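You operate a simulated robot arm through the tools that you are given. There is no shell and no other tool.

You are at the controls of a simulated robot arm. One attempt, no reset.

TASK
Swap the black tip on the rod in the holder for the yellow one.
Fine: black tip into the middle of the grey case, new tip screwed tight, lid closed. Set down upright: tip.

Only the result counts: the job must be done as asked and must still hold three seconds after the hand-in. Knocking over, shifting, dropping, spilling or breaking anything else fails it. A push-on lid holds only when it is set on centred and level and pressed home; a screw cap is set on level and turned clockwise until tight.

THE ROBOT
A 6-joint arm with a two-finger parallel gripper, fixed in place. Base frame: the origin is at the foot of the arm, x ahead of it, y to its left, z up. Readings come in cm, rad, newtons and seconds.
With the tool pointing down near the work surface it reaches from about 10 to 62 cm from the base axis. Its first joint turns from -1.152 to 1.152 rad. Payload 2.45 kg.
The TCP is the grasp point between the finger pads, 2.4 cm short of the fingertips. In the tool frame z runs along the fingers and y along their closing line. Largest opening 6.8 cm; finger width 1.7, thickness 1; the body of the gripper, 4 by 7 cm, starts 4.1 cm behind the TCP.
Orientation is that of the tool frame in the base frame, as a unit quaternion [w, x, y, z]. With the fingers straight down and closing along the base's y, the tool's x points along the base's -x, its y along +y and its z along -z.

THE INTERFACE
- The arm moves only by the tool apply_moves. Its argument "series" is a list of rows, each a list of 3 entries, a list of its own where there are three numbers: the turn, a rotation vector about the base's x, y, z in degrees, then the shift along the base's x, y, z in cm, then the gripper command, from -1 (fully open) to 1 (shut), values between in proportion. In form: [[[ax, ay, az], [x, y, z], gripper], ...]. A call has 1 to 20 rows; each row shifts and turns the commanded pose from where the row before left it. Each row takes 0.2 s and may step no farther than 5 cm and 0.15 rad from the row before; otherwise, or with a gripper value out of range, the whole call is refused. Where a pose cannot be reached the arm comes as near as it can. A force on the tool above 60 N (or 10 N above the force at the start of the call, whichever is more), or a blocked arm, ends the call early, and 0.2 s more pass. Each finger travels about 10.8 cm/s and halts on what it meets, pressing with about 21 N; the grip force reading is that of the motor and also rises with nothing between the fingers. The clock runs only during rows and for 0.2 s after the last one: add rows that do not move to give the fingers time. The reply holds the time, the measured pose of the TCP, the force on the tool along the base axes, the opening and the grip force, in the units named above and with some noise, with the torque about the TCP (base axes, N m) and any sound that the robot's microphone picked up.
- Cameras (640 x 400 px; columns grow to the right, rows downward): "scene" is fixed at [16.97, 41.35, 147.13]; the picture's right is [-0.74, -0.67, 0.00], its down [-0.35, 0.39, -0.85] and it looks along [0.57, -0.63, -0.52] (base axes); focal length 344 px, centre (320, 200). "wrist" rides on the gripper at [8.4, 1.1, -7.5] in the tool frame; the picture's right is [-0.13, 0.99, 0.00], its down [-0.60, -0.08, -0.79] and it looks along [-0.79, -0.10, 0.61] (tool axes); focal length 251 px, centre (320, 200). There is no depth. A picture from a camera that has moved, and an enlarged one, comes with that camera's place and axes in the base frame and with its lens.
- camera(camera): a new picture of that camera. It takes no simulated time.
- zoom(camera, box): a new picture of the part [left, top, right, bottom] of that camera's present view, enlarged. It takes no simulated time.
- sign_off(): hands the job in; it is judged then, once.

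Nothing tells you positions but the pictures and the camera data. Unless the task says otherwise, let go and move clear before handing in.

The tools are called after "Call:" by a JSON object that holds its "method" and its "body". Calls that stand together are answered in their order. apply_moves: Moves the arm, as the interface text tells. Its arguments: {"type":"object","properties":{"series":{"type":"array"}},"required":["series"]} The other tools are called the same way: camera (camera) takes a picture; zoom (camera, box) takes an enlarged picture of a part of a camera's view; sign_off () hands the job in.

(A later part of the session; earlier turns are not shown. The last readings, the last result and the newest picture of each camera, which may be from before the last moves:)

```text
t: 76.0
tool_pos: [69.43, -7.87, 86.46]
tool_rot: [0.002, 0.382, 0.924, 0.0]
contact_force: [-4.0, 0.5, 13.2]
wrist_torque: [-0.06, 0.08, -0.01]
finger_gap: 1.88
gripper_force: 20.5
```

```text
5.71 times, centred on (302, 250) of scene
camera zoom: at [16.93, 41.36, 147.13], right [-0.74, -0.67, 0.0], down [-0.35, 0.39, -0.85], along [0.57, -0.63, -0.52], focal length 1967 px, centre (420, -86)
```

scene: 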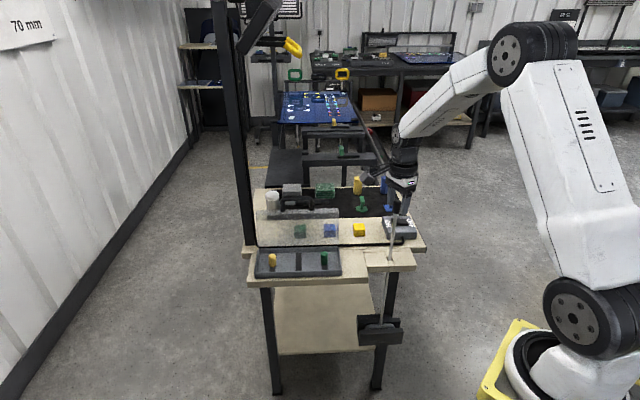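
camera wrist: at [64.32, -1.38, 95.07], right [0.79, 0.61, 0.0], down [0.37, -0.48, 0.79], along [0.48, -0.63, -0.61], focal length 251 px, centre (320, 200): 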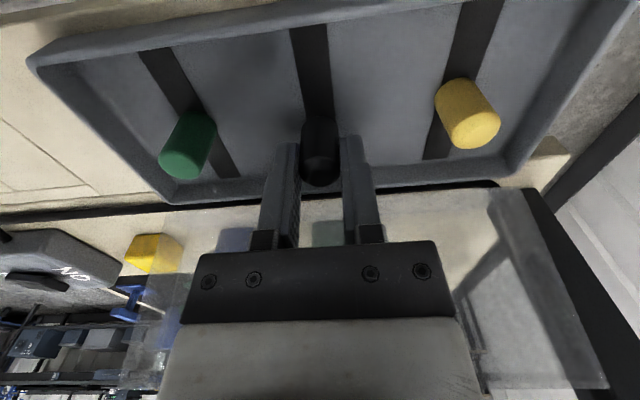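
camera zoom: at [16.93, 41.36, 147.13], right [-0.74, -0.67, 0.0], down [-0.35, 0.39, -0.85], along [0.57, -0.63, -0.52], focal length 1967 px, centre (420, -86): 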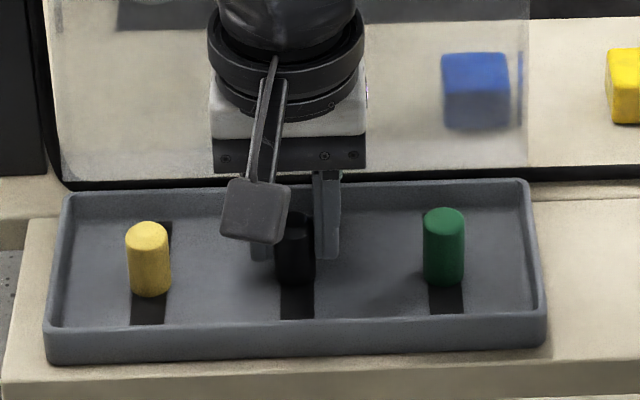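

The tip has touched down (13 N). I'll relieve the load slightly, open, and back straight up.

Call:
{"method": "apply_moves", "body": {"series": [[[0, 0, 0], [0, 0, 0.12], 1], [[0, 0, 0], [0, 0, 0], 1]]}}

```text
t: 76.6
tool_pos: [69.28, -7.86, 86.35]
tool_rot: [0.001, 0.382, 0.924, -0.001]
contact_force: [2.1, -0.3, 4.6]
wrist_torque: [-0.04, -0.06, 0.02]
finger_gap: 1.89
gripper_force: 20.9
```

Call:
{"method": "apply_moves", "body": {"series": [[[0, 0, 0], [0, 0, 0.03], 0.35], [[0, 0, 0], [0, 0, 0], 0.2], [[0, 0, 0], [0, 0, 0], 0.1], [[0, 0, 0], [0, 0, 0], 0.1]]}}

Call:
{"method": "zoom", "body": {"camera": "scene", "box": [260, 215, 345, 285]}}

Call:
{"method": "zoom", "body": {"camera": "wrist", "box": [220, 60, 420, 220]}}

```text
t: 77.6
tool_pos: [69.43, -7.7, 86.37]
tool_rot: [0.002, 0.383, 0.924, 0.0]
contact_force: [-0.7, 0.1, 0.4]
wrist_torque: [0.01, 0.02, 0.04]
finger_gap: 3.07
gripper_force: 0.1
```

```text
5.71 times, centred on (302, 250) of scene
camera zoom: at [16.97, 41.35, 147.13], right [-0.74, -0.67, 0.0], down [-0.35, 0.39, -0.85], along [0.57, -0.63, -0.52], focal length 1967 px, centre (420, -86)
```

zoom: 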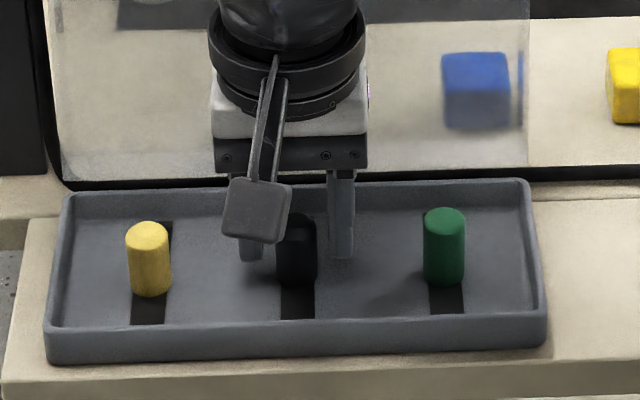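

```text
2.50 times, centred on (320, 140) of wrist
camera zoom: at [64.29, -1.22, 93.96], right [0.79, 0.61, 0.0], down [0.37, -0.48, 0.79], along [0.48, -0.63, -0.61], focal length 629 px, centre (320, 350)
```

zoom: 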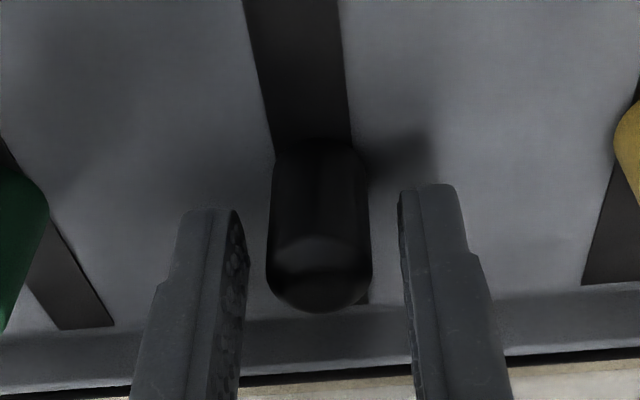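

The black tip stands upright on the middle strip. I'll raise straight up, clear of it.

Call:
{"method": "apply_moves", "body": {"series": [[[0, 0, 0], [0, 0, 1.0], 0.1], [[0, 0, 0], [0, 0, 2.0], 0.1], [[0, 0, 0], [0, 0, 3.0], 0.1], [[0, 0, 0], [0, 0, 3.0], 0.1], [[0, 0, 0], [0, 0, 0], 0.1]]}}

Call:
{"method": "zoom", "body": {"camera": "scene", "box": [260, 215, 345, 285]}}

Call:
{"method": "camera", "body": {"camera": "wrist"}}

```text
t: 78.8
tool_pos: [69.3, -7.92, 95.52]
tool_rot: [0.0, 0.383, 0.924, 0.0]
contact_force: [0.3, -0.7, 0.8]
wrist_torque: [-0.01, -0.01, -0.04]
finger_gap: 3.05
gripper_force: 0.1
```

```text
5.71 times, centred on (302, 250) of scene
camera zoom: at [16.97, 41.35, 147.13], right [-0.74, -0.67, 0.0], down [-0.35, 0.39, -0.85], along [0.57, -0.63, -0.52], focal length 1967 px, centre (420, -86)
```

zoom: 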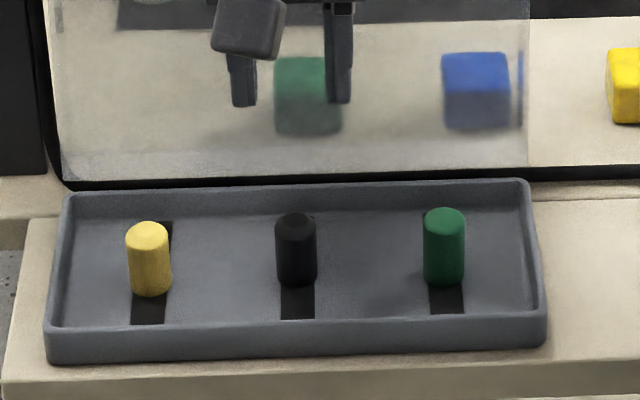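

```text
taken
camera wrist: at [64.2, -1.26, 103.12], right [0.79, 0.61, 0.0], down [0.37, -0.48, 0.79], along [0.48, -0.63, -0.61], focal length 251 px, centre (320, 200)
```

wrist: 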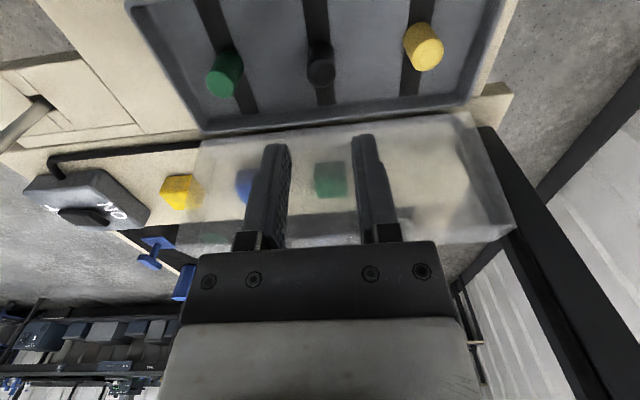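

The black tip is upright in the middle. Next I move over the yellow tip at about (74.4, -2.8).

Call:
{"method": "apply_moves", "body": {"series": [[[0, 0, 0], [1.7, 1.7, 0], 0.0], [[0, 0, 0], [1.7, 1.7, 0], -0.1], [[0, 0, 0], [1.6, 1.75, 0], -0.2], [[0, 0, 0], [0, 0, 0], -0.2]]}}

Call:
{"method": "zoom", "body": {"camera": "wrist", "box": [220, 20, 420, 180]}}

Call:
{"method": "zoom", "body": {"camera": "scene", "box": [215, 100, 365, 290]}}

```text
t: 79.8
tool_pos: [74.48, -2.73, 95.64]
tool_rot: [0.001, 0.383, 0.924, 0.0]
contact_force: [-0.5, -0.7, 0.0]
wrist_torque: [0.02, 0.02, 0.0]
finger_gap: 4.08
gripper_force: 0.1
```

```text
2.50 times, centred on (320, 100) of wrist
camera zoom: at [69.28, 3.86, 103.1], right [0.79, 0.61, 0.0], down [0.37, -0.48, 0.79], along [0.48, -0.63, -0.61], focal length 629 px, centre (320, 450)
```

zoom: 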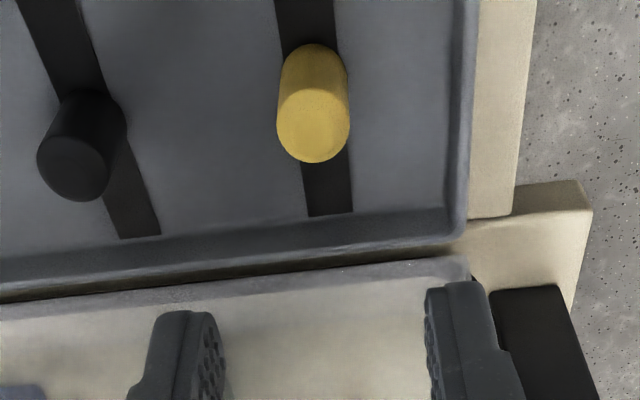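

```text
2.11 times, centred on (290, 195) of scene
camera zoom: at [16.97, 41.35, 147.13], right [-0.74, -0.67, 0.0], down [-0.35, 0.39, -0.85], along [0.57, -0.63, -0.52], focal length 725 px, centre (383, 210)
```

zoom: 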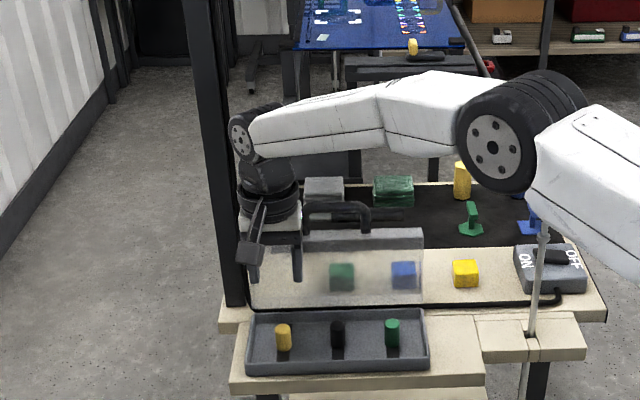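

Call:
{"method": "apply_moves", "body": {"series": [[[0, 0, 0], [-0.25, 0.04, -2.5], -0.2], [[0, 0, 0], [0, 0, -2.5], -0.2], [[0, 0, 0], [0, 0, -1.2], -0.2], [[0, 0, 0], [0, 0, 0], -0.2]]}}

Call:
{"method": "zoom", "body": {"camera": "wrist", "box": [220, 50, 420, 210]}}

Call:
{"method": "zoom", "body": {"camera": "scene", "box": [250, 225, 310, 280]}}

```text
t: 80.8
tool_pos: [73.77, -2.64, 89.11]
tool_rot: [0.001, 0.382, 0.924, -0.001]
contact_force: [-0.2, -0.2, -0.5]
wrist_torque: [-0.02, -0.01, -0.03]
finger_gap: 4.07
gripper_force: 0.1
```

```text
2.50 times, centred on (320, 130) of wrist
camera zoom: at [68.8, 3.98, 96.77], right [0.79, 0.61, 0.0], down [0.37, -0.48, 0.79], along [0.48, -0.63, -0.61], focal length 629 px, centre (320, 375)
```

zoom: 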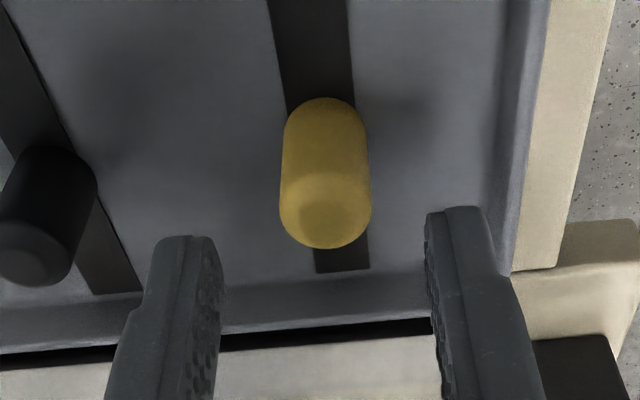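

```text
7.27 times, centred on (280, 252) of scene
camera zoom: at [16.97, 41.35, 147.13], right [-0.74, -0.67, 0.0], down [-0.35, 0.39, -0.85], along [0.57, -0.63, -0.52], focal length 2503 px, centre (611, -182)
```

zoom: 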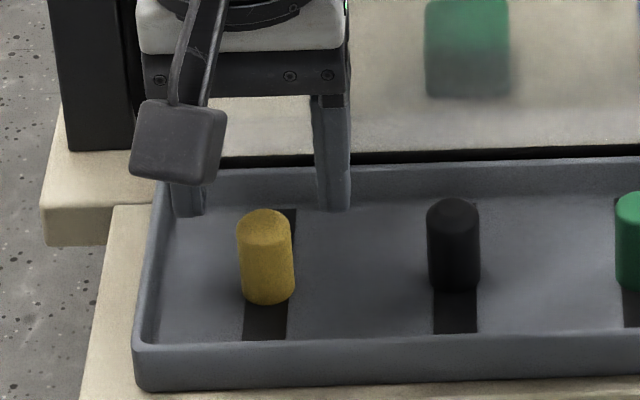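

Nearly centred on the yellow tip. I'll make a small correction and lower to the same grasp height I used for the black one.

Call:
{"method": "apply_moves", "body": {"series": [[[0, 0, 0], [0.09, 0.07, -1.2], -0.2], [[0, 0, 0], [0, 0, -1.0], -0.2], [[0, 0, 0], [0, 0, -0.6], -0.2], [[0, 0, 0], [0, 0, 0], -0.2]]}}

Call:
{"method": "zoom", "body": {"camera": "wrist", "box": [220, 70, 420, 230]}}

Call:
{"method": "zoom", "body": {"camera": "scene", "box": [250, 225, 310, 280]}}

```text
t: 81.8
tool_pos: [74.04, -2.45, 86.25]
tool_rot: [0.001, 0.382, 0.924, -0.001]
contact_force: [0.2, 0.1, -0.1]
wrist_torque: [0.02, 0.01, -0.01]
finger_gap: 4.07
gripper_force: 0.1
```

```text
2.50 times, centred on (320, 150) of wrist
camera zoom: at [69.01, 4.13, 93.92], right [0.79, 0.61, 0.0], down [0.37, -0.48, 0.79], along [0.48, -0.63, -0.61], focal length 629 px, centre (320, 325)
```

zoom: 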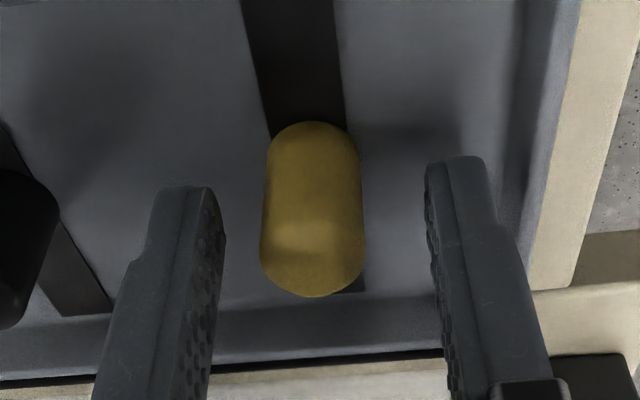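

```text
7.27 times, centred on (280, 252) of scene
camera zoom: at [16.97, 41.35, 147.13], right [-0.74, -0.67, 0.0], down [-0.35, 0.39, -0.85], along [0.57, -0.63, -0.52], focal length 2503 px, centre (611, -182)
```

zoom: 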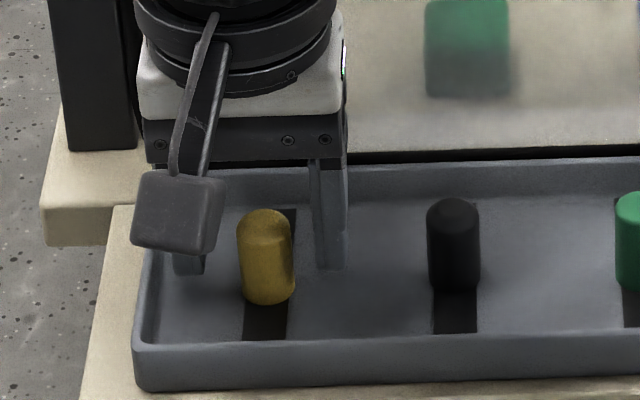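

Call:
{"method": "apply_moves", "body": {"series": [[[0, 0, 0], [-0.1, -0.08, 0], -0.2], [[0, 0, 0], [0, 0, 0], 0.2], [[0, 0, 0], [0, 0, 0], 0.35], [[0, 0, 0], [0, 0, 0], 1], [[0, 0, 0], [0, 0, 0], 1], [[0, 0, 0], [0, 0, 0], 1]]}}

Call:
{"method": "zoom", "body": {"camera": "wrist", "box": [220, 70, 420, 230]}}

Call:
{"method": "zoom", "body": {"camera": "scene", "box": [250, 225, 310, 280]}}

```text
t: 83.2
tool_pos: [74.04, -2.64, 86.49]
tool_rot: [0.001, 0.383, 0.924, 0.0]
contact_force: [-0.3, -0.3, -0.2]
wrist_torque: [-0.02, -0.01, 0.02]
finger_gap: 1.91
gripper_force: 20.9
```

```text
2.50 times, centred on (320, 150) of wrist
camera zoom: at [68.94, 4.0, 93.97], right [0.79, 0.61, 0.0], down [0.37, -0.48, 0.79], along [0.48, -0.63, -0.61], focal length 629 px, centre (320, 325)
```

zoom: 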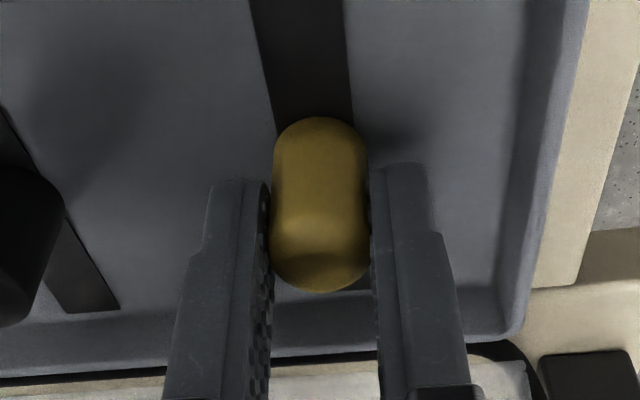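

```text
7.27 times, centred on (280, 252) of scene
camera zoom: at [16.97, 41.35, 147.13], right [-0.74, -0.67, 0.0], down [-0.35, 0.39, -0.85], along [0.57, -0.63, -0.52], focal length 2503 px, centre (611, -182)
```

zoom: 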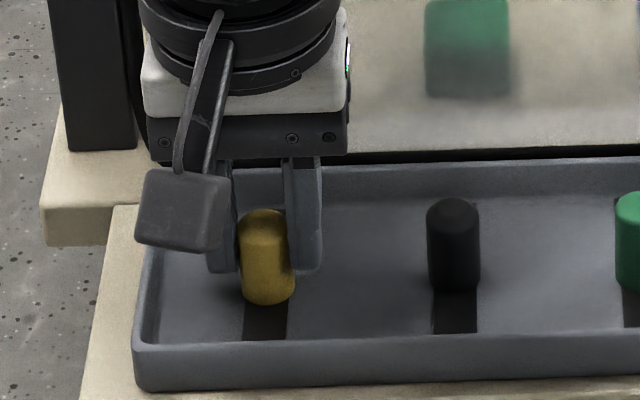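

The yellow tip is gripped on its flats (1.91 cm). I'll lift it and carry it toward the rod at a safe height, turning the yaw positive so I have a full clockwise stroke available.

Call:
{"method": "apply_moves", "body": {"series": [[[0, 0, 0], [0, 0, 2], 1], [[0, 0, 0], [0, 0, 4], 1], [[0, 0, 0], [-1, -1, 4], 1], [[0, 0, 0], [-1.5, -1.5, 4], 1], [[0, 0, 8], [-1, -1, 4.5], 1], [[0, 0, 8], [-2.6, -3.0, 1], 1], [[0, 0, 8], [-2.6, -3.0, 0], 1], [[0, 0, 8], [-2.6, -3.0, 0], 1], [[0, 0, 8], [-2.6, -3.0, 0], 1], [[0, 0, 8], [-2.6, -3.0, 0], 1], [[0, 0, 8], [-2.6, -3.0, 0], 1], [[0, 0, 8], [-2.5, -2.8, 0], 1], [[0, 0, 8], [0, 0, 0], 1], [[0, 0, 8], [0, 0, 0], 1], [[0, 0, 8], [0, 0, 0], 1], [[0, 0, 8], [0, 0, 0], 1], [[0, 0, 8], [0, 0, 0], 1], [[0, 0, 8], [0, 0, 0], 1], [[0, 0, 0], [0, 0, 0], 1]]}}

Call:
{"method": "camera", "body": {"camera": "wrist"}}

Call:
{"method": "camera", "body": {"camera": "scene"}}

```text
t: 87.2
tool_pos: [52.56, -26.99, 105.87]
tool_rot: [0.001, -0.553, 0.833, 0.0]
contact_force: [-0.4, -0.3, 0.1]
wrist_torque: [-0.02, -0.01, 0.02]
finger_gap: 1.87
gripper_force: 20.8
```

```text
taken
camera wrist: at [48.27, -34.37, 113.42], right [-0.86, 0.51, 0.0], down [0.31, 0.53, 0.79], along [0.4, 0.68, -0.61], focal length 251 px, centre (320, 200)
```

wrist: 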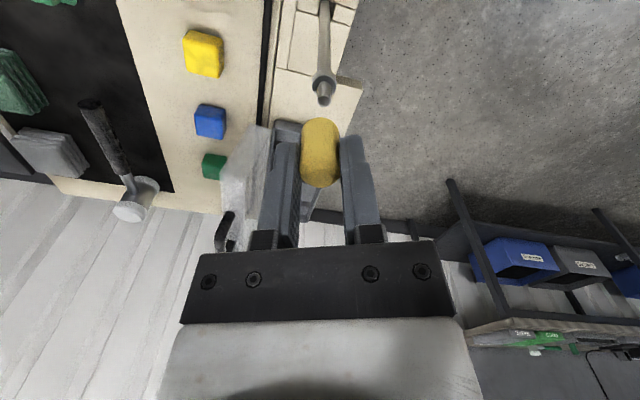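

```text
taken
```

scene: 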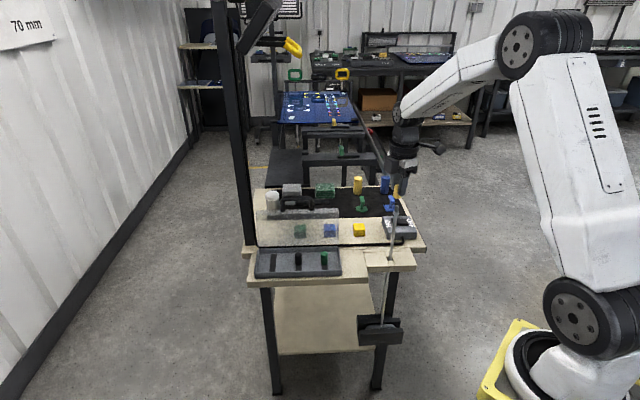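

Call:
{"method": "zoom", "body": {"camera": "wrist", "box": [270, 40, 370, 130]}}

Call:
{"method": "zoom", "body": {"camera": "scene", "box": [382, 180, 418, 216]}}

```text
4.44 times, centred on (320, 85) of wrist
camera zoom: at [48.27, -34.37, 113.42], right [-0.86, 0.51, 0.0], down [0.31, 0.53, 0.79], along [0.4, 0.68, -0.61], focal length 1118 px, centre (320, 711)
```

zoom: 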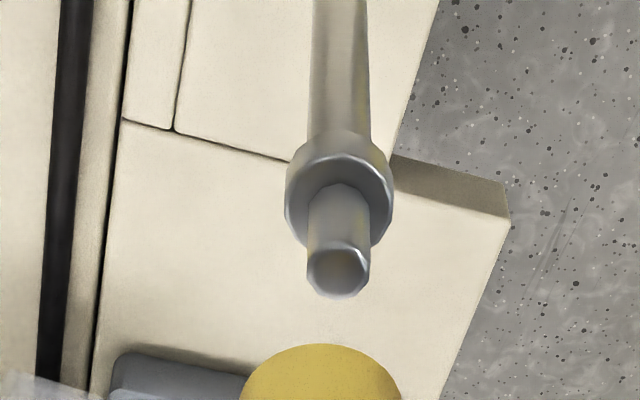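

```text
11.11 times, centred on (400, 198) of scene
camera zoom: at [16.97, 41.35, 147.13], right [-0.74, -0.67, 0.0], down [-0.35, 0.39, -0.85], along [0.57, -0.63, -0.52], focal length 3824 px, centre (-569, 222)
```

zoom: 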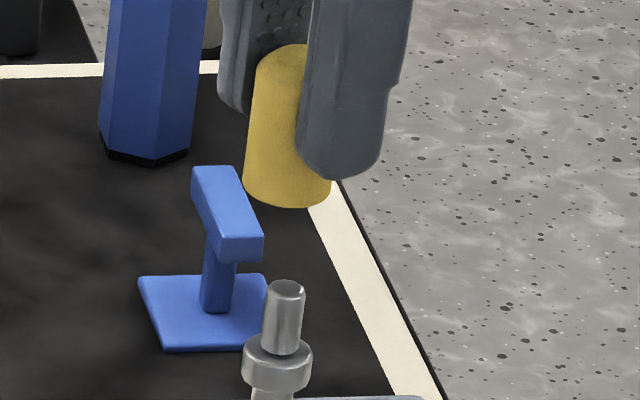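

Call:
{"method": "apply_moves", "body": {"series": [[[0, 0, 8], [-0.3, -0.08, 0], 1], [[0, 0, 8], [0, 0, 0], 1], [[0, 0, 8], [0, 0, 0], 1], [[0, 0, 8], [0, 0, 0], 1], [[0, 0, 8], [0, 0, 0], 1], [[0, 0, 8], [0, 0, 0], 1], [[0, 0, 7], [0, 0, 0], 1], [[0, 0, 0], [0, 0, 0], 1]]}}

Call:
{"method": "zoom", "body": {"camera": "wrist", "box": [270, 40, 370, 130]}}

Call:
{"method": "zoom", "body": {"camera": "scene", "box": [382, 180, 418, 216]}}

```text
t: 89.0
tool_pos: [52.15, -26.91, 105.87]
tool_rot: [0.0, 0.875, -0.484, -0.001]
contact_force: [-0.1, 1.1, -0.7]
wrist_torque: [-0.01, 0.0, 0.02]
finger_gap: 1.88
gripper_force: 21.2
```

```text
4.44 times, centred on (320, 85) of wrist
camera zoom: at [55.78, -34.79, 113.42], right [-0.91, -0.42, 0.0], down [-0.25, 0.55, 0.79], along [-0.33, 0.72, -0.61], focal length 1118 px, centre (320, 711)
```

zoom: 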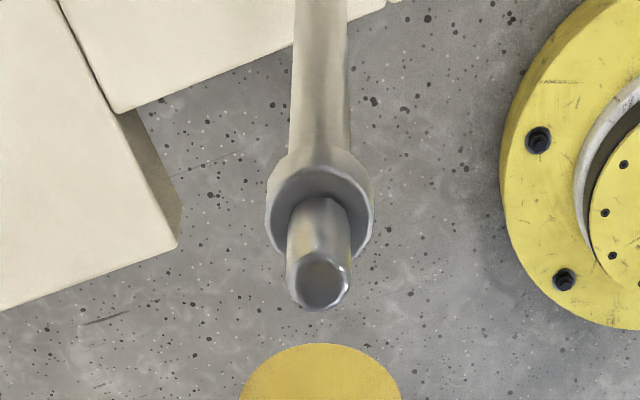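

```text
11.11 times, centred on (400, 198) of scene
camera zoom: at [16.97, 41.35, 147.13], right [-0.74, -0.67, 0.0], down [-0.35, 0.39, -0.85], along [0.57, -0.63, -0.52], focal length 3824 px, centre (-569, 222)
```

zoom: 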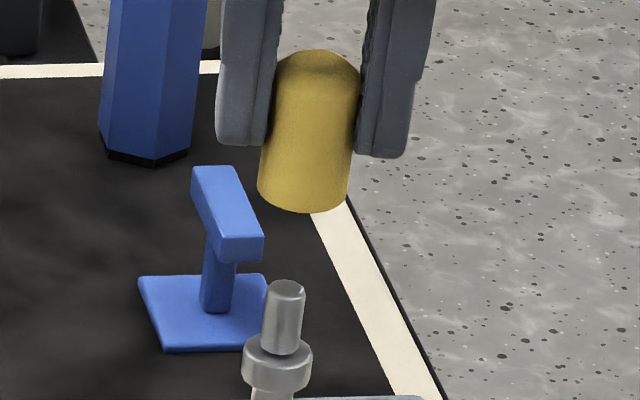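

Both views agree that the stud axis is at the current tool axis (52.25, -27.09), with its top near z 99.6. I'll lower carefully onto the stud.

Call:
{"method": "apply_moves", "body": {"series": [[[0, 0, 0], [0, 0, -1.2], 1], [[0, 0, 0], [0, 0, -1.0], 1], [[0, 0, 0], [0, 0, -0.4], 1], [[0, 0, 0], [0, 0, 0], 1]]}}

Call:
{"method": "zoom", "body": {"camera": "scene", "box": [386, 186, 416, 216]}}

Call:
{"method": "zoom", "body": {"camera": "wrist", "box": [270, 60, 370, 150]}}

```text
t: 90.0
tool_pos: [52.29, -26.95, 103.4]
tool_rot: [0.0, 0.875, -0.484, -0.001]
contact_force: [-0.3, -0.1, 0.6]
wrist_torque: [-0.02, 0.02, 0.04]
finger_gap: 1.89
gripper_force: 21.0
```

```text
13.33 times, centred on (401, 201) of scene
camera zoom: at [16.97, 41.35, 147.13], right [-0.74, -0.67, 0.0], down [-0.35, 0.39, -0.85], along [0.57, -0.63, -0.52], focal length 4589 px, centre (-760, 187)
```

zoom: 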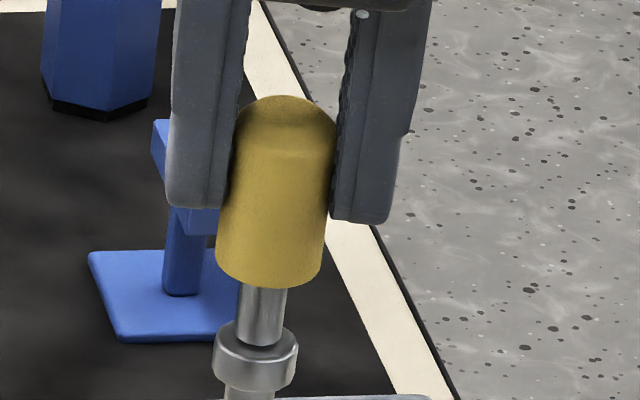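

```text
4.44 times, centred on (320, 105) of wrist
camera zoom: at [55.79, -34.79, 110.91], right [-0.91, -0.42, 0.0], down [-0.25, 0.55, 0.79], along [-0.33, 0.72, -0.61], focal length 1118 px, centre (320, 622)
```

zoom: 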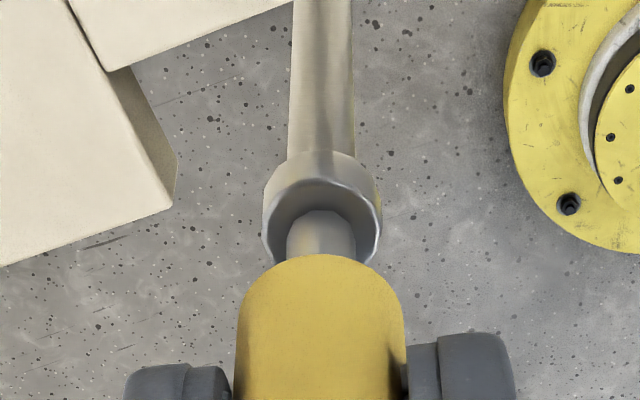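

Call:
{"method": "apply_moves", "body": {"series": [[[0, 0, 0], [0, 0, -0.3], 1], [[0, 0, 0], [0, 0, -0.3], 1], [[0, 0, 0], [0, 0, -0.3], 1], [[0, 0, 0], [0, 0, 0], 1]]}}

Call:
{"method": "zoom", "body": {"camera": "scene", "box": [386, 186, 416, 216]}}

```text
t: 91.0
tool_pos: [52.1, -27.09, 102.46]
tool_rot: [0.0, 0.875, -0.485, -0.001]
contact_force: [0.4, -0.3, -0.8]
wrist_torque: [0.0, 0.01, 0.01]
finger_gap: 1.87
gripper_force: 21.1
```

```text
13.33 times, centred on (401, 201) of scene
camera zoom: at [16.97, 41.35, 147.13], right [-0.74, -0.67, 0.0], down [-0.35, 0.39, -0.85], along [0.57, -0.63, -0.52], focal length 4589 px, centre (-760, 187)
```

zoom: 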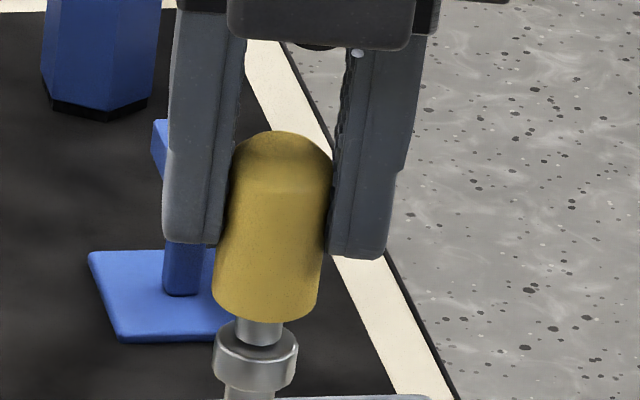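

Call:
{"method": "apply_moves", "body": {"series": [[[0, 0, 0], [0, 0, -0.2], 1], [[0, 0, 0], [0, 0, -0.2], 1], [[0, 0, 0], [0, 0, 0], 1]]}}

Call:
{"method": "zoom", "body": {"camera": "scene", "box": [386, 186, 416, 216]}}

```text
t: 91.8
tool_pos: [52.25, -27.04, 101.98]
tool_rot: [0.0, 0.875, -0.484, 0.0]
contact_force: [-1.0, -0.2, -0.2]
wrist_torque: [-0.01, -0.01, -0.01]
finger_gap: 1.85
gripper_force: 20.6
```

```text
13.33 times, centred on (401, 201) of scene
camera zoom: at [16.97, 41.35, 147.13], right [-0.74, -0.67, 0.0], down [-0.35, 0.39, -0.85], along [0.57, -0.63, -0.52], focal length 4589 px, centre (-760, 187)
```

zoom: 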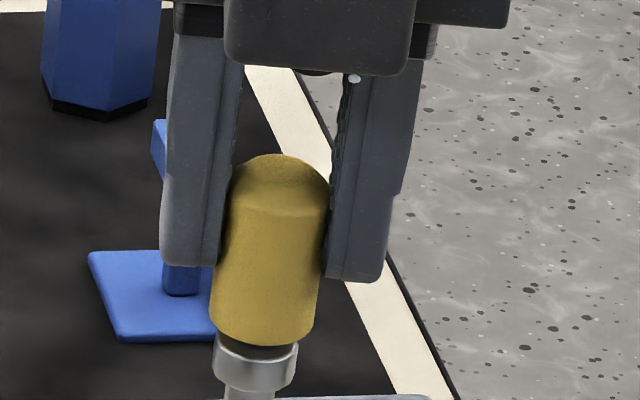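

Call:
{"method": "apply_moves", "body": {"series": [[[0, 0, 0], [0, 0, -0.1], 1], [[0, 0, 0], [0, 0, -0.1], 1], [[0, 0, 0], [0, 0, 0], 1]]}}

Call:
{"method": "zoom", "body": {"camera": "scene", "box": [390, 194, 414, 216]}}

```text
t: 92.6
tool_pos: [52.2, -26.94, 101.95]
tool_rot: [0.0, 0.875, -0.484, 0.001]
contact_force: [-0.3, -1.0, 8.7]
wrist_torque: [-0.02, -0.03, 0.04]
finger_gap: 1.87
gripper_force: 21.4
```

```text
16.00 times, centred on (402, 205) of scene
camera zoom: at [16.95, 41.36, 147.13], right [-0.74, -0.67, 0.0], down [-0.35, 0.39, -0.85], along [0.57, -0.63, -0.52], focal length 5507 px, centre (-992, 120)
```

zoom: 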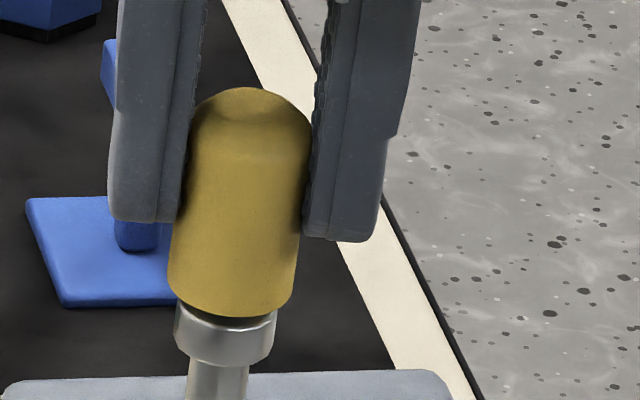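

The tip has seated on the thread start, with 9 N upward. I start turning clockwise and watch how the axial force changes.

Call:
{"method": "apply_moves", "body": {"series": [[[0, 0, -8], [0, 0, 0], 1], [[0, 0, -8], [0, 0, 0], 1], [[0, 0, -8], [0, 0, 0], 1], [[0, 0, -8], [0, 0, 0], 1], [[0, 0, 0], [0, 0, 0], 1]]}}

Call:
{"method": "zoom", "body": {"camera": "scene", "box": [390, 194, 414, 216]}}

```text
t: 93.8
tool_pos: [52.22, -27.01, 101.88]
tool_rot: [0.001, -0.706, 0.708, 0.0]
contact_force: [-0.7, -0.4, 4.0]
wrist_torque: [-0.02, 0.02, 0.02]
finger_gap: 1.89
gripper_force: 20.7
```

```text
16.00 times, centred on (402, 205) of scene
camera zoom: at [16.96, 41.36, 147.13], right [-0.74, -0.67, 0.0], down [-0.35, 0.39, -0.85], along [0.57, -0.63, -0.52], focal length 5507 px, centre (-992, 120)
```

zoom: 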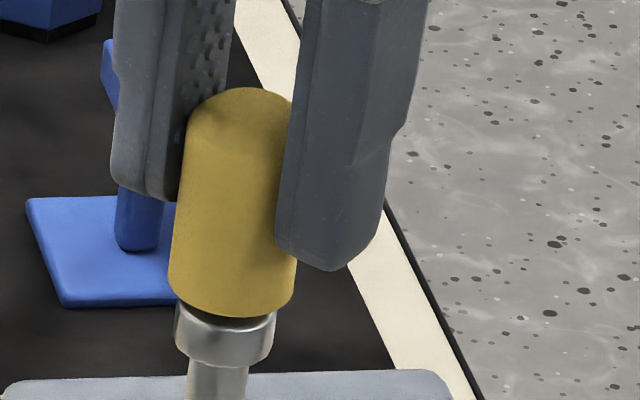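

The axial force falls as it turns, so it is threading down. I'll continue clockwise, following it down.

Call:
{"method": "apply_moves", "body": {"series": [[[0, 0, -8], [0, 0, -0.012], 1], [[0, 0, -8], [0, 0, -0.012], 1], [[0, 0, -8], [0, 0, -0.012], 1], [[0, 0, -8], [0, 0, -0.012], 1], [[0, 0, -8], [0, 0, -0.012], 1], [[0, 0, -8], [0, 0, -0.012], 1], [[0, 0, 0], [0, 0, 0], 1]]}}

Call:
{"method": "zoom", "body": {"camera": "scene", "box": [390, 194, 414, 216]}}

Call:
{"method": "zoom", "body": {"camera": "wrist", "box": [260, 110, 380, 210]}}

```text
t: 95.4
tool_pos: [52.32, -27.03, 101.87]
tool_rot: [0.001, -0.357, 0.934, 0.0]
contact_force: [-4.2, -0.3, 13.4]
wrist_torque: [0.0, 0.15, 0.01]
finger_gap: 1.89
gripper_force: 20.8
```

```text
16.00 times, centred on (402, 205) of scene
camera zoom: at [16.93, 41.36, 147.13], right [-0.74, -0.67, 0.0], down [-0.35, 0.39, -0.85], along [0.57, -0.63, -0.52], focal length 5507 px, centre (-992, 120)
```

zoom: 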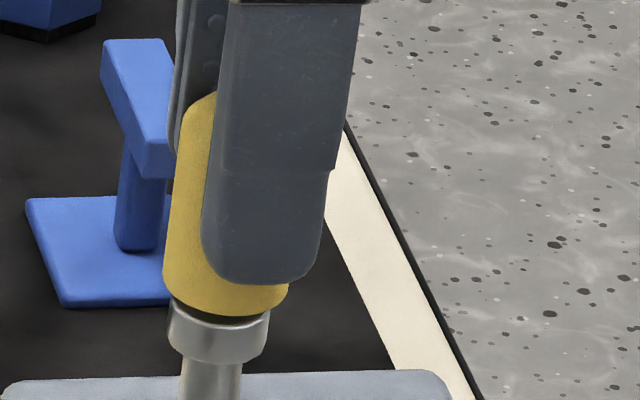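

```text
4.00 times, centred on (320, 160) of wrist
camera zoom: at [45.31, -31.91, 109.41], right [-0.57, 0.82, 0.0], down [0.5, 0.34, 0.79], along [0.66, 0.45, -0.61], focal length 1006 px, centre (320, 360)
```

zoom: 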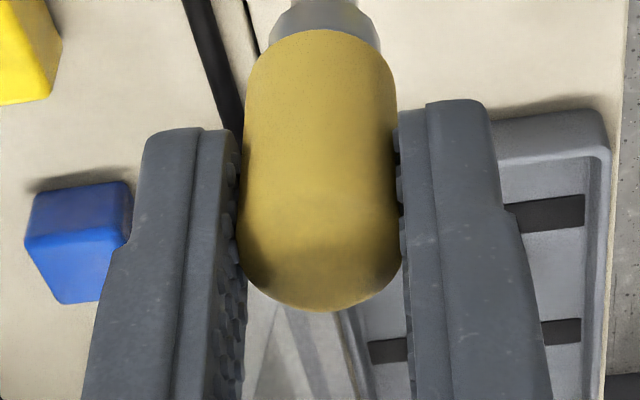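

Call:
{"method": "apply_moves", "body": {"series": [[[0, 0, -8], [0, 0, 0], 1], [[0, 0, -8], [0, 0, 0], 1], [[0, 0, -8], [0, 0, 0], 1], [[0, 0, -8], [0, 0, 0], 1], [[0, 0, 0], [0, 0, 0], 1]]}}

Call:
{"method": "zoom", "body": {"camera": "scene", "box": [390, 194, 414, 216]}}

```text
t: 96.6
tool_pos: [52.22, -26.94, 101.82]
tool_rot: [0.0, -0.087, 0.996, -0.001]
contact_force: [-3.1, 4.5, 17.4]
wrist_torque: [0.16, 0.12, 0.23]
finger_gap: 1.9
gripper_force: 21.3
```

```text
16.00 times, centred on (402, 205) of scene
camera zoom: at [16.93, 41.38, 147.12], right [-0.74, -0.67, 0.0], down [-0.35, 0.39, -0.85], along [0.57, -0.63, -0.52], focal length 5507 px, centre (-992, 120)
```

zoom: 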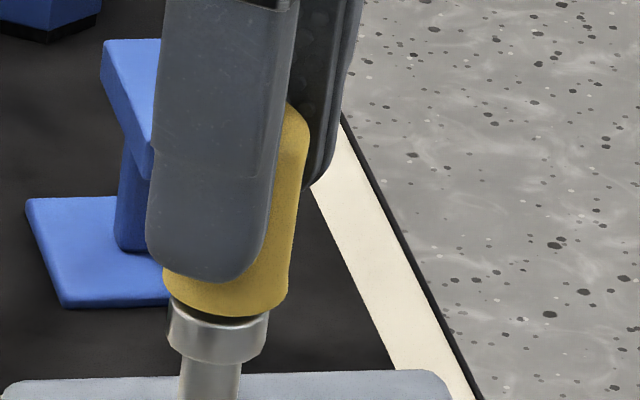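

Call:
{"method": "zoom", "body": {"camera": "scene", "box": [396, 206, 408, 217]}}

Call:
{"method": "zoom", "body": {"camera": "wrist", "box": [270, 100, 370, 200]}}

```text
16.00 times, centred on (402, 212) of scene
camera zoom: at [16.93, 41.38, 147.12], right [-0.74, -0.67, 0.0], down [-0.35, 0.39, -0.85], along [0.57, -0.63, -0.52], focal length 5507 px, centre (-992, 16)
```

zoom: 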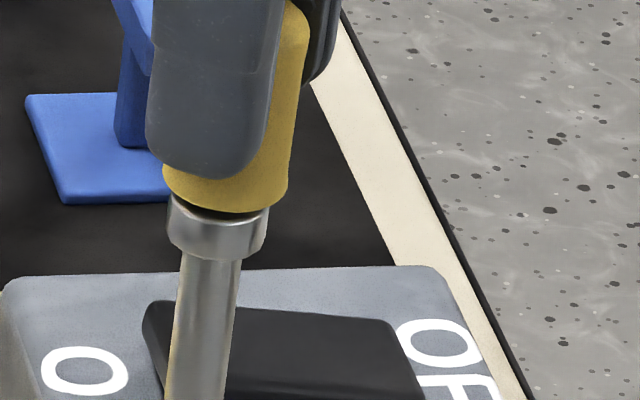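

```text
4.00 times, centred on (320, 150) of wrist
camera zoom: at [43.82, -27.45, 109.36], right [-0.04, 1.0, 0.0], down [0.61, 0.03, 0.79], along [0.79, 0.03, -0.61], focal length 1006 px, centre (320, 400)
```

zoom: 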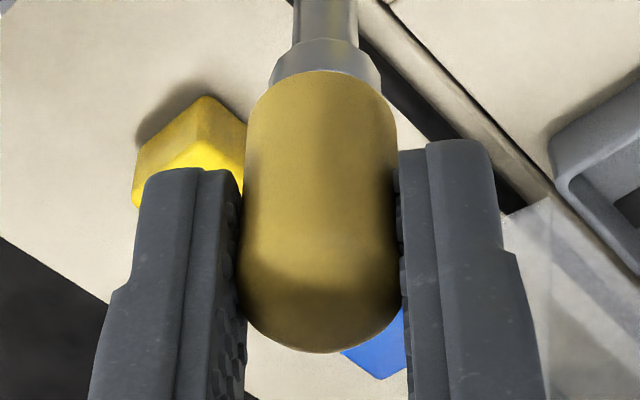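

Call:
{"method": "apply_moves", "body": {"series": [[[0, 0, -6], [0, 0, 0], 1], [[0, 0, -6], [0, 0, 0], 1], [[0, 0, 0], [0, 0, 0], 1]]}}

Call:
{"method": "zoom", "body": {"camera": "scene", "box": [396, 206, 408, 217]}}

```text
t: 97.4
tool_pos: [52.13, -26.99, 101.79]
tool_rot: [0.0, 0.019, 1.0, 0.0]
contact_force: [-1.8, 2.7, 11.7]
wrist_torque: [0.12, 0.08, 0.44]
finger_gap: 1.89
gripper_force: 21.3
```

```text
16.00 times, centred on (402, 212) of scene
camera zoom: at [16.94, 41.37, 147.12], right [-0.74, -0.67, 0.0], down [-0.35, 0.39, -0.85], along [0.57, -0.63, -0.52], focal length 5507 px, centre (-992, 16)
```

zoom: 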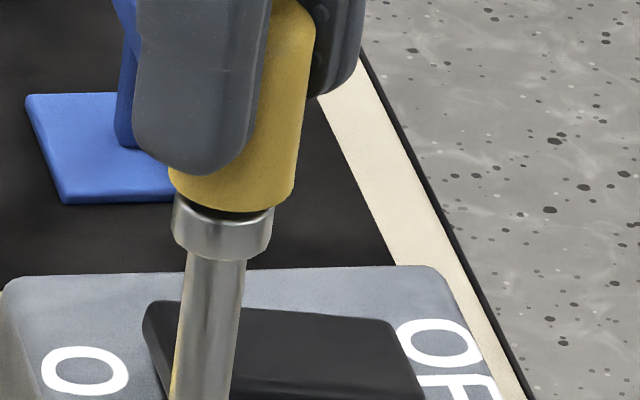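

The torque is rising. I'll check whether the rod's foot is twisting in the holder instead of the thread advancing.

Call:
{"method": "zoom", "body": {"camera": "scene", "box": [340, 290, 440, 352]}}

Call:
{"method": "zoom", "body": {"camera": "scene", "box": [370, 225, 420, 275]}}

```text
6.40 times, centred on (390, 321) of scene
camera zoom: at [16.94, 41.37, 147.12], right [-0.74, -0.67, 0.0], down [-0.35, 0.39, -0.85], along [0.57, -0.63, -0.52], focal length 2203 px, centre (-128, -574)
```

zoom: 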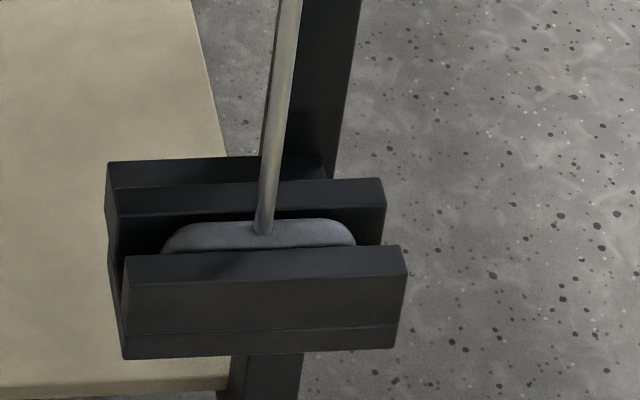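

```text
8.00 times, centred on (395, 250) of scene
camera zoom: at [16.94, 41.37, 147.12], right [-0.74, -0.67, 0.0], down [-0.35, 0.39, -0.85], along [0.57, -0.63, -0.52], focal length 2753 px, centre (-280, -200)
```

zoom: 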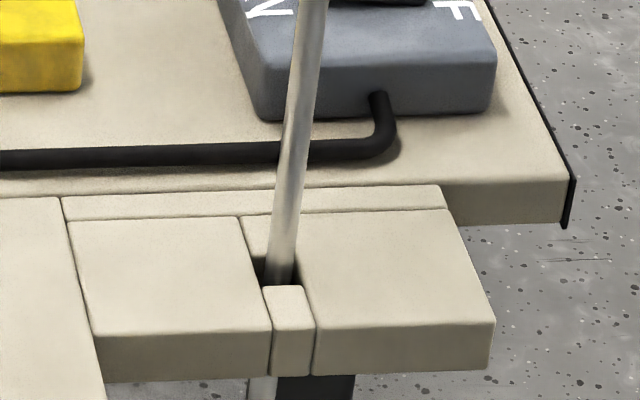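

Call:
{"method": "apply_moves", "body": {"series": [[[0, 0, -6], [0, 0, 0], 1], [[0, 0, -6], [0, 0, 0], 1], [[0, 0, 0], [0, 0, 0], 1]]}}

Call:
{"method": "zoom", "body": {"camera": "scene", "box": [396, 206, 408, 217]}}

Call:
{"method": "zoom", "body": {"camera": "wrist", "box": [270, 100, 370, 200]}}

```text
t: 98.2
tool_pos: [52.07, -27.0, 101.71]
tool_rot: [0.0, 0.123, 0.992, 0.0]
contact_force: [-3.0, -0.5, 7.3]
wrist_torque: [0.0, 0.1, 0.56]
finger_gap: 2.11
gripper_force: 20.8
```

```text
16.00 times, centred on (402, 212) of scene
camera zoom: at [16.95, 41.36, 147.13], right [-0.74, -0.67, 0.0], down [-0.35, 0.39, -0.85], along [0.57, -0.63, -0.52], focal length 5507 px, centre (-992, 16)
```

zoom: 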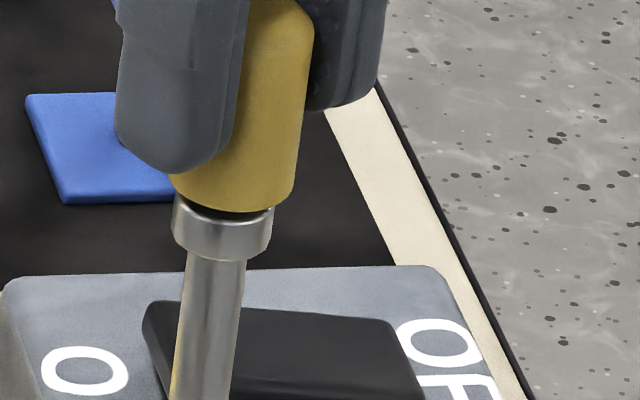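

```text
4.00 times, centred on (320, 150) of wrist
camera zoom: at [44.32, -24.0, 109.29], right [0.37, 0.93, 0.0], down [0.57, -0.22, 0.79], along [0.74, -0.29, -0.61], focal length 1006 px, centre (320, 400)
```

zoom: 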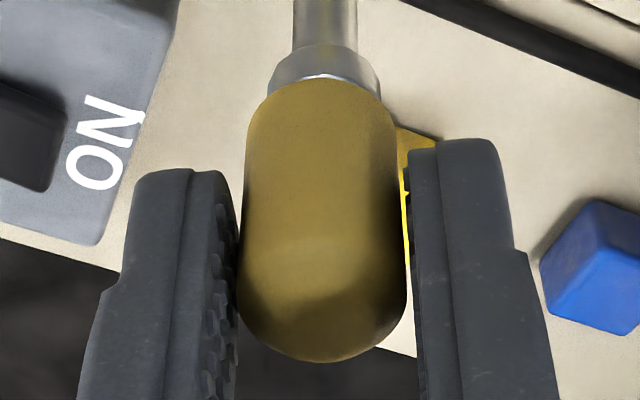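

The fingers are now riding off the flats at 0.56 N·m, so the tip has stopped turning. I'll measure the tip height relative to the collar now.

Call:
{"method": "zoom", "body": {"camera": "scene", "box": [390, 194, 414, 216]}}

```text
16.00 times, centred on (402, 205) of scene
camera zoom: at [16.95, 41.36, 147.13], right [-0.74, -0.67, 0.0], down [-0.35, 0.39, -0.85], along [0.57, -0.63, -0.52], focal length 5507 px, centre (-992, 120)
```

zoom: 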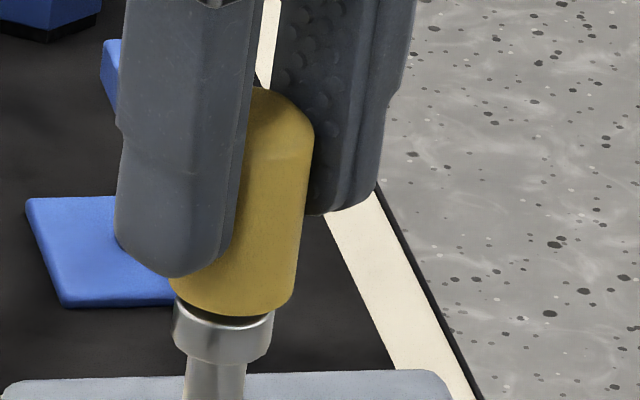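

The tip sits roughly 0.2 cm higher than the black one did and has stopped, so it may be binding in my rigid grip. I'll unload the torque and release it so it can settle on the stud, then look again.

Call:
{"method": "apply_moves", "body": {"series": [[[0, 0, 7], [0, 0, 0.03], 1], [[0, 0, 0], [0, 0, 0], 1]]}}

Call:
{"method": "apply_moves", "body": {"series": [[[0, 0, 0], [0, 0, 0], 0.3], [[0, 0, 0], [0, 0, 0], 0.1], [[0, 0, 0], [0, 0, 0], -0.1], [[0, 0, 0], [0, 0, 0], -0.1]]}}

Call:
{"method": "zoom", "body": {"camera": "scene", "box": [390, 194, 414, 216]}}

Call:
{"method": "zoom", "body": {"camera": "wrist", "box": [260, 90, 380, 190]}}

```text
t: 98.8
tool_pos: [52.01, -27.0, 101.79]
tool_rot: [-0.001, 0.061, 0.998, 0.0]
contact_force: [-5.6, 2.1, 3.3]
wrist_torque: [0.07, 0.2, 0.39]
finger_gap: 2.13
gripper_force: 20.8
```

```text
t: 99.8
tool_pos: [52.08, -27.01, 101.77]
tool_rot: [0.001, 0.061, 0.998, 0.0]
contact_force: [0.8, 0.4, -0.6]
wrist_torque: [-0.03, -0.03, -0.01]
finger_gap: 3.75
gripper_force: 0.1
```

```text
16.00 times, centred on (402, 205) of scene
camera zoom: at [16.97, 41.35, 147.13], right [-0.74, -0.67, 0.0], down [-0.35, 0.39, -0.85], along [0.57, -0.63, -0.52], focal length 5507 px, centre (-992, 120)
```

zoom: 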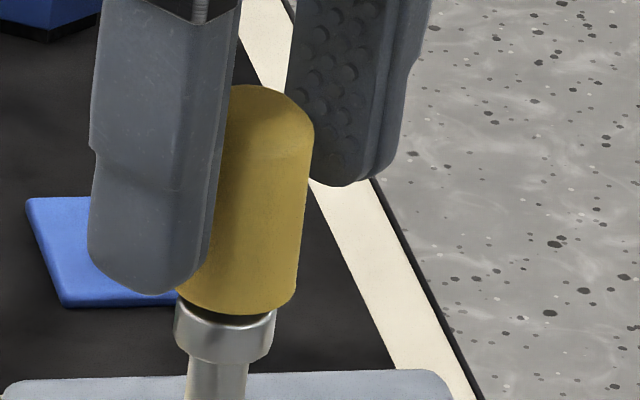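

```text
4.00 times, centred on (320, 140) of wrist
camera zoom: at [44.08, -25.04, 109.34], right [0.25, 0.97, 0.0], down [0.59, -0.15, 0.79], along [0.77, -0.2, -0.61], focal length 1006 px, centre (320, 440)
```

zoom: 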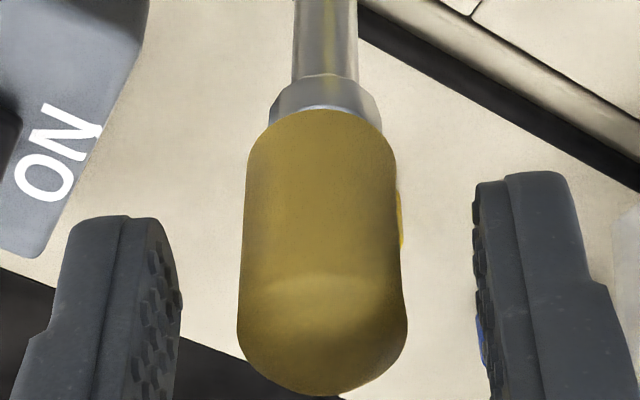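

The tip stayed where it was after release. I'll regrip it on its flats and do a gentle pull test to see if the thread is really engaged.

Call:
{"method": "apply_moves", "body": {"series": [[[0, 0, 8], [0.1, 0, 0], -0.1], [[0, 0, 8], [0.1, 0, 0], -0.1], [[0, 0, 8], [0, 0, 0], -0.1], [[0, 0, 0], [0, 0, 0], 0.2], [[0, 0, 0], [0, 0, 0], 1], [[0, 0, 0], [0, 0, 0], 1], [[0, 0, 0], [0, 0, 0], 1]]}}

Call:
{"method": "zoom", "body": {"camera": "wrist", "box": [260, 90, 380, 190]}}

```text
t: 101.4
tool_pos: [52.43, -26.92, 101.71]
tool_rot: [0.0, -0.147, 0.989, 0.0]
contact_force: [-0.7, 3.2, 1.1]
wrist_torque: [0.11, 0.04, 0.05]
finger_gap: 1.89
gripper_force: 21.2
```

```text
4.00 times, centred on (320, 140) of wrist
camera zoom: at [44.15, -28.53, 109.29], right [-0.17, 0.99, 0.0], down [0.6, 0.1, 0.79], along [0.78, 0.13, -0.61], focal length 1006 px, centre (320, 440)
```

zoom: 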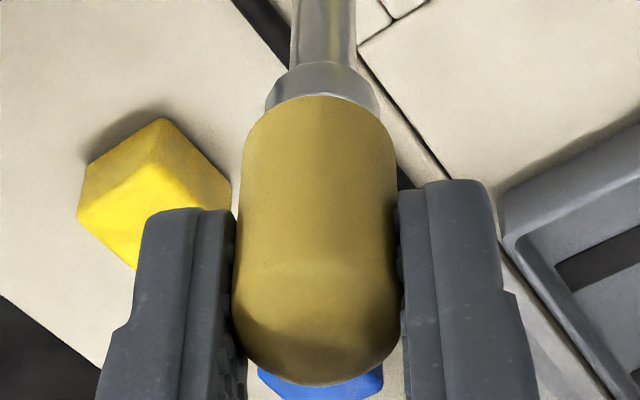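

Call:
{"method": "apply_moves", "body": {"series": [[[0, 0, 0], [0, 0, 0.1], 1], [[0, 0, 0], [0, 0, 0.08], 1], [[0, 0, 0], [0, 0, 0], 1]]}}

Call:
{"method": "zoom", "body": {"camera": "scene", "box": [390, 194, 414, 216]}}

```text
t: 102.2
tool_pos: [52.45, -27.03, 101.94]
tool_rot: [-0.001, -0.148, 0.989, 0.0]
contact_force: [-3.1, 1.8, -7.5]
wrist_torque: [0.09, 0.12, 0.05]
finger_gap: 1.87
gripper_force: 21.0
```

```text
16.00 times, centred on (402, 205) of scene
camera zoom: at [16.97, 41.35, 147.13], right [-0.74, -0.67, 0.0], down [-0.35, 0.39, -0.85], along [0.57, -0.63, -0.52], focal length 5507 px, centre (-992, 120)
```

zoom: 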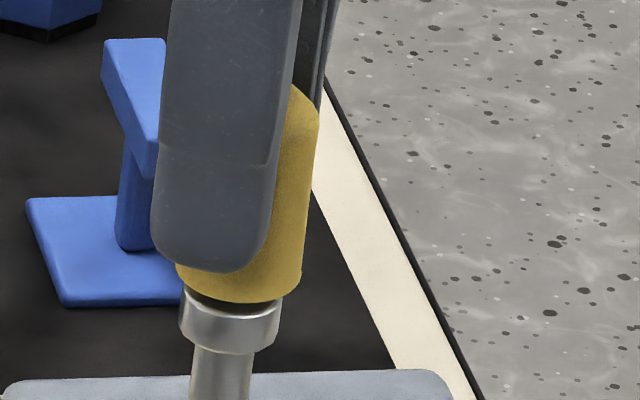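

Pulling lifts the whole rod, so the thread is engaged. I'll lower the rod back and continue clockwise from a fresh grip on the flats with no axial load.

Call:
{"method": "apply_moves", "body": {"series": [[[0, 0, 0], [0, 0, -0.1], 1], [[0, 0, 0], [0, 0, -0.1], 1], [[0, 0, 0], [0, 0, 0], 1]]}}

Call:
{"method": "apply_moves", "body": {"series": [[[0, 0, -4], [0, 0, 0], 1], [[0, 0, -4], [0, 0, 0], 1], [[0, 0, 0], [0, 0, 0], 1]]}}

Call:
{"method": "apply_moves", "body": {"series": [[[0, 0, -4], [0, 0, 0], 1], [[0, 0, -4], [0, 0, 0], 1], [[0, 0, 0], [0, 0, 0], 1]]}}

Call:
{"method": "zoom", "body": {"camera": "scene", "box": [390, 194, 414, 216]}}

```text
t: 103.0
tool_pos: [52.4, -26.94, 101.99]
tool_rot: [0.002, -0.148, 0.989, 0.0]
contact_force: [-13.9, 9.8, 13.3]
wrist_torque: [0.37, 0.48, 0.02]
finger_gap: 1.88
gripper_force: 20.7
```

```text
t: 103.8
tool_pos: [52.46, -27.11, 101.8]
tool_rot: [0.002, -0.077, 0.997, 0.0]
contact_force: [-7.5, 6.7, 9.5]
wrist_torque: [0.25, 0.3, 0.24]
finger_gap: 1.87
gripper_force: 20.5
```

```text
t: 104.6
tool_pos: [52.38, -26.91, 101.84]
tool_rot: [0.001, -0.007, 1.0, 0.0]
contact_force: [-4.9, 12.9, 9.9]
wrist_torque: [0.39, 0.21, 0.31]
finger_gap: 1.86
gripper_force: 21.2
```

```text
16.00 times, centred on (402, 205) of scene
camera zoom: at [16.94, 41.4, 147.12], right [-0.74, -0.67, 0.0], down [-0.35, 0.39, -0.85], along [0.57, -0.63, -0.52], focal length 5507 px, centre (-992, 120)
```

zoom: 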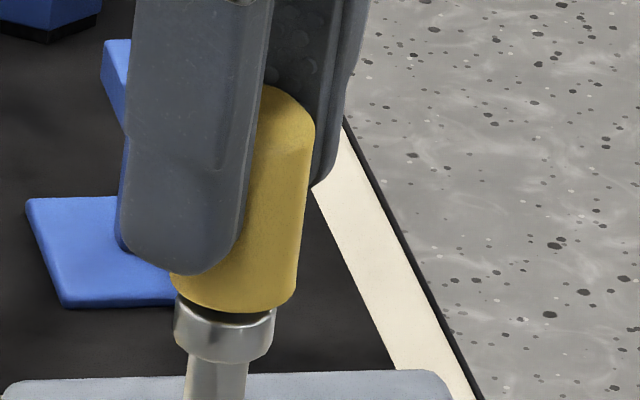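

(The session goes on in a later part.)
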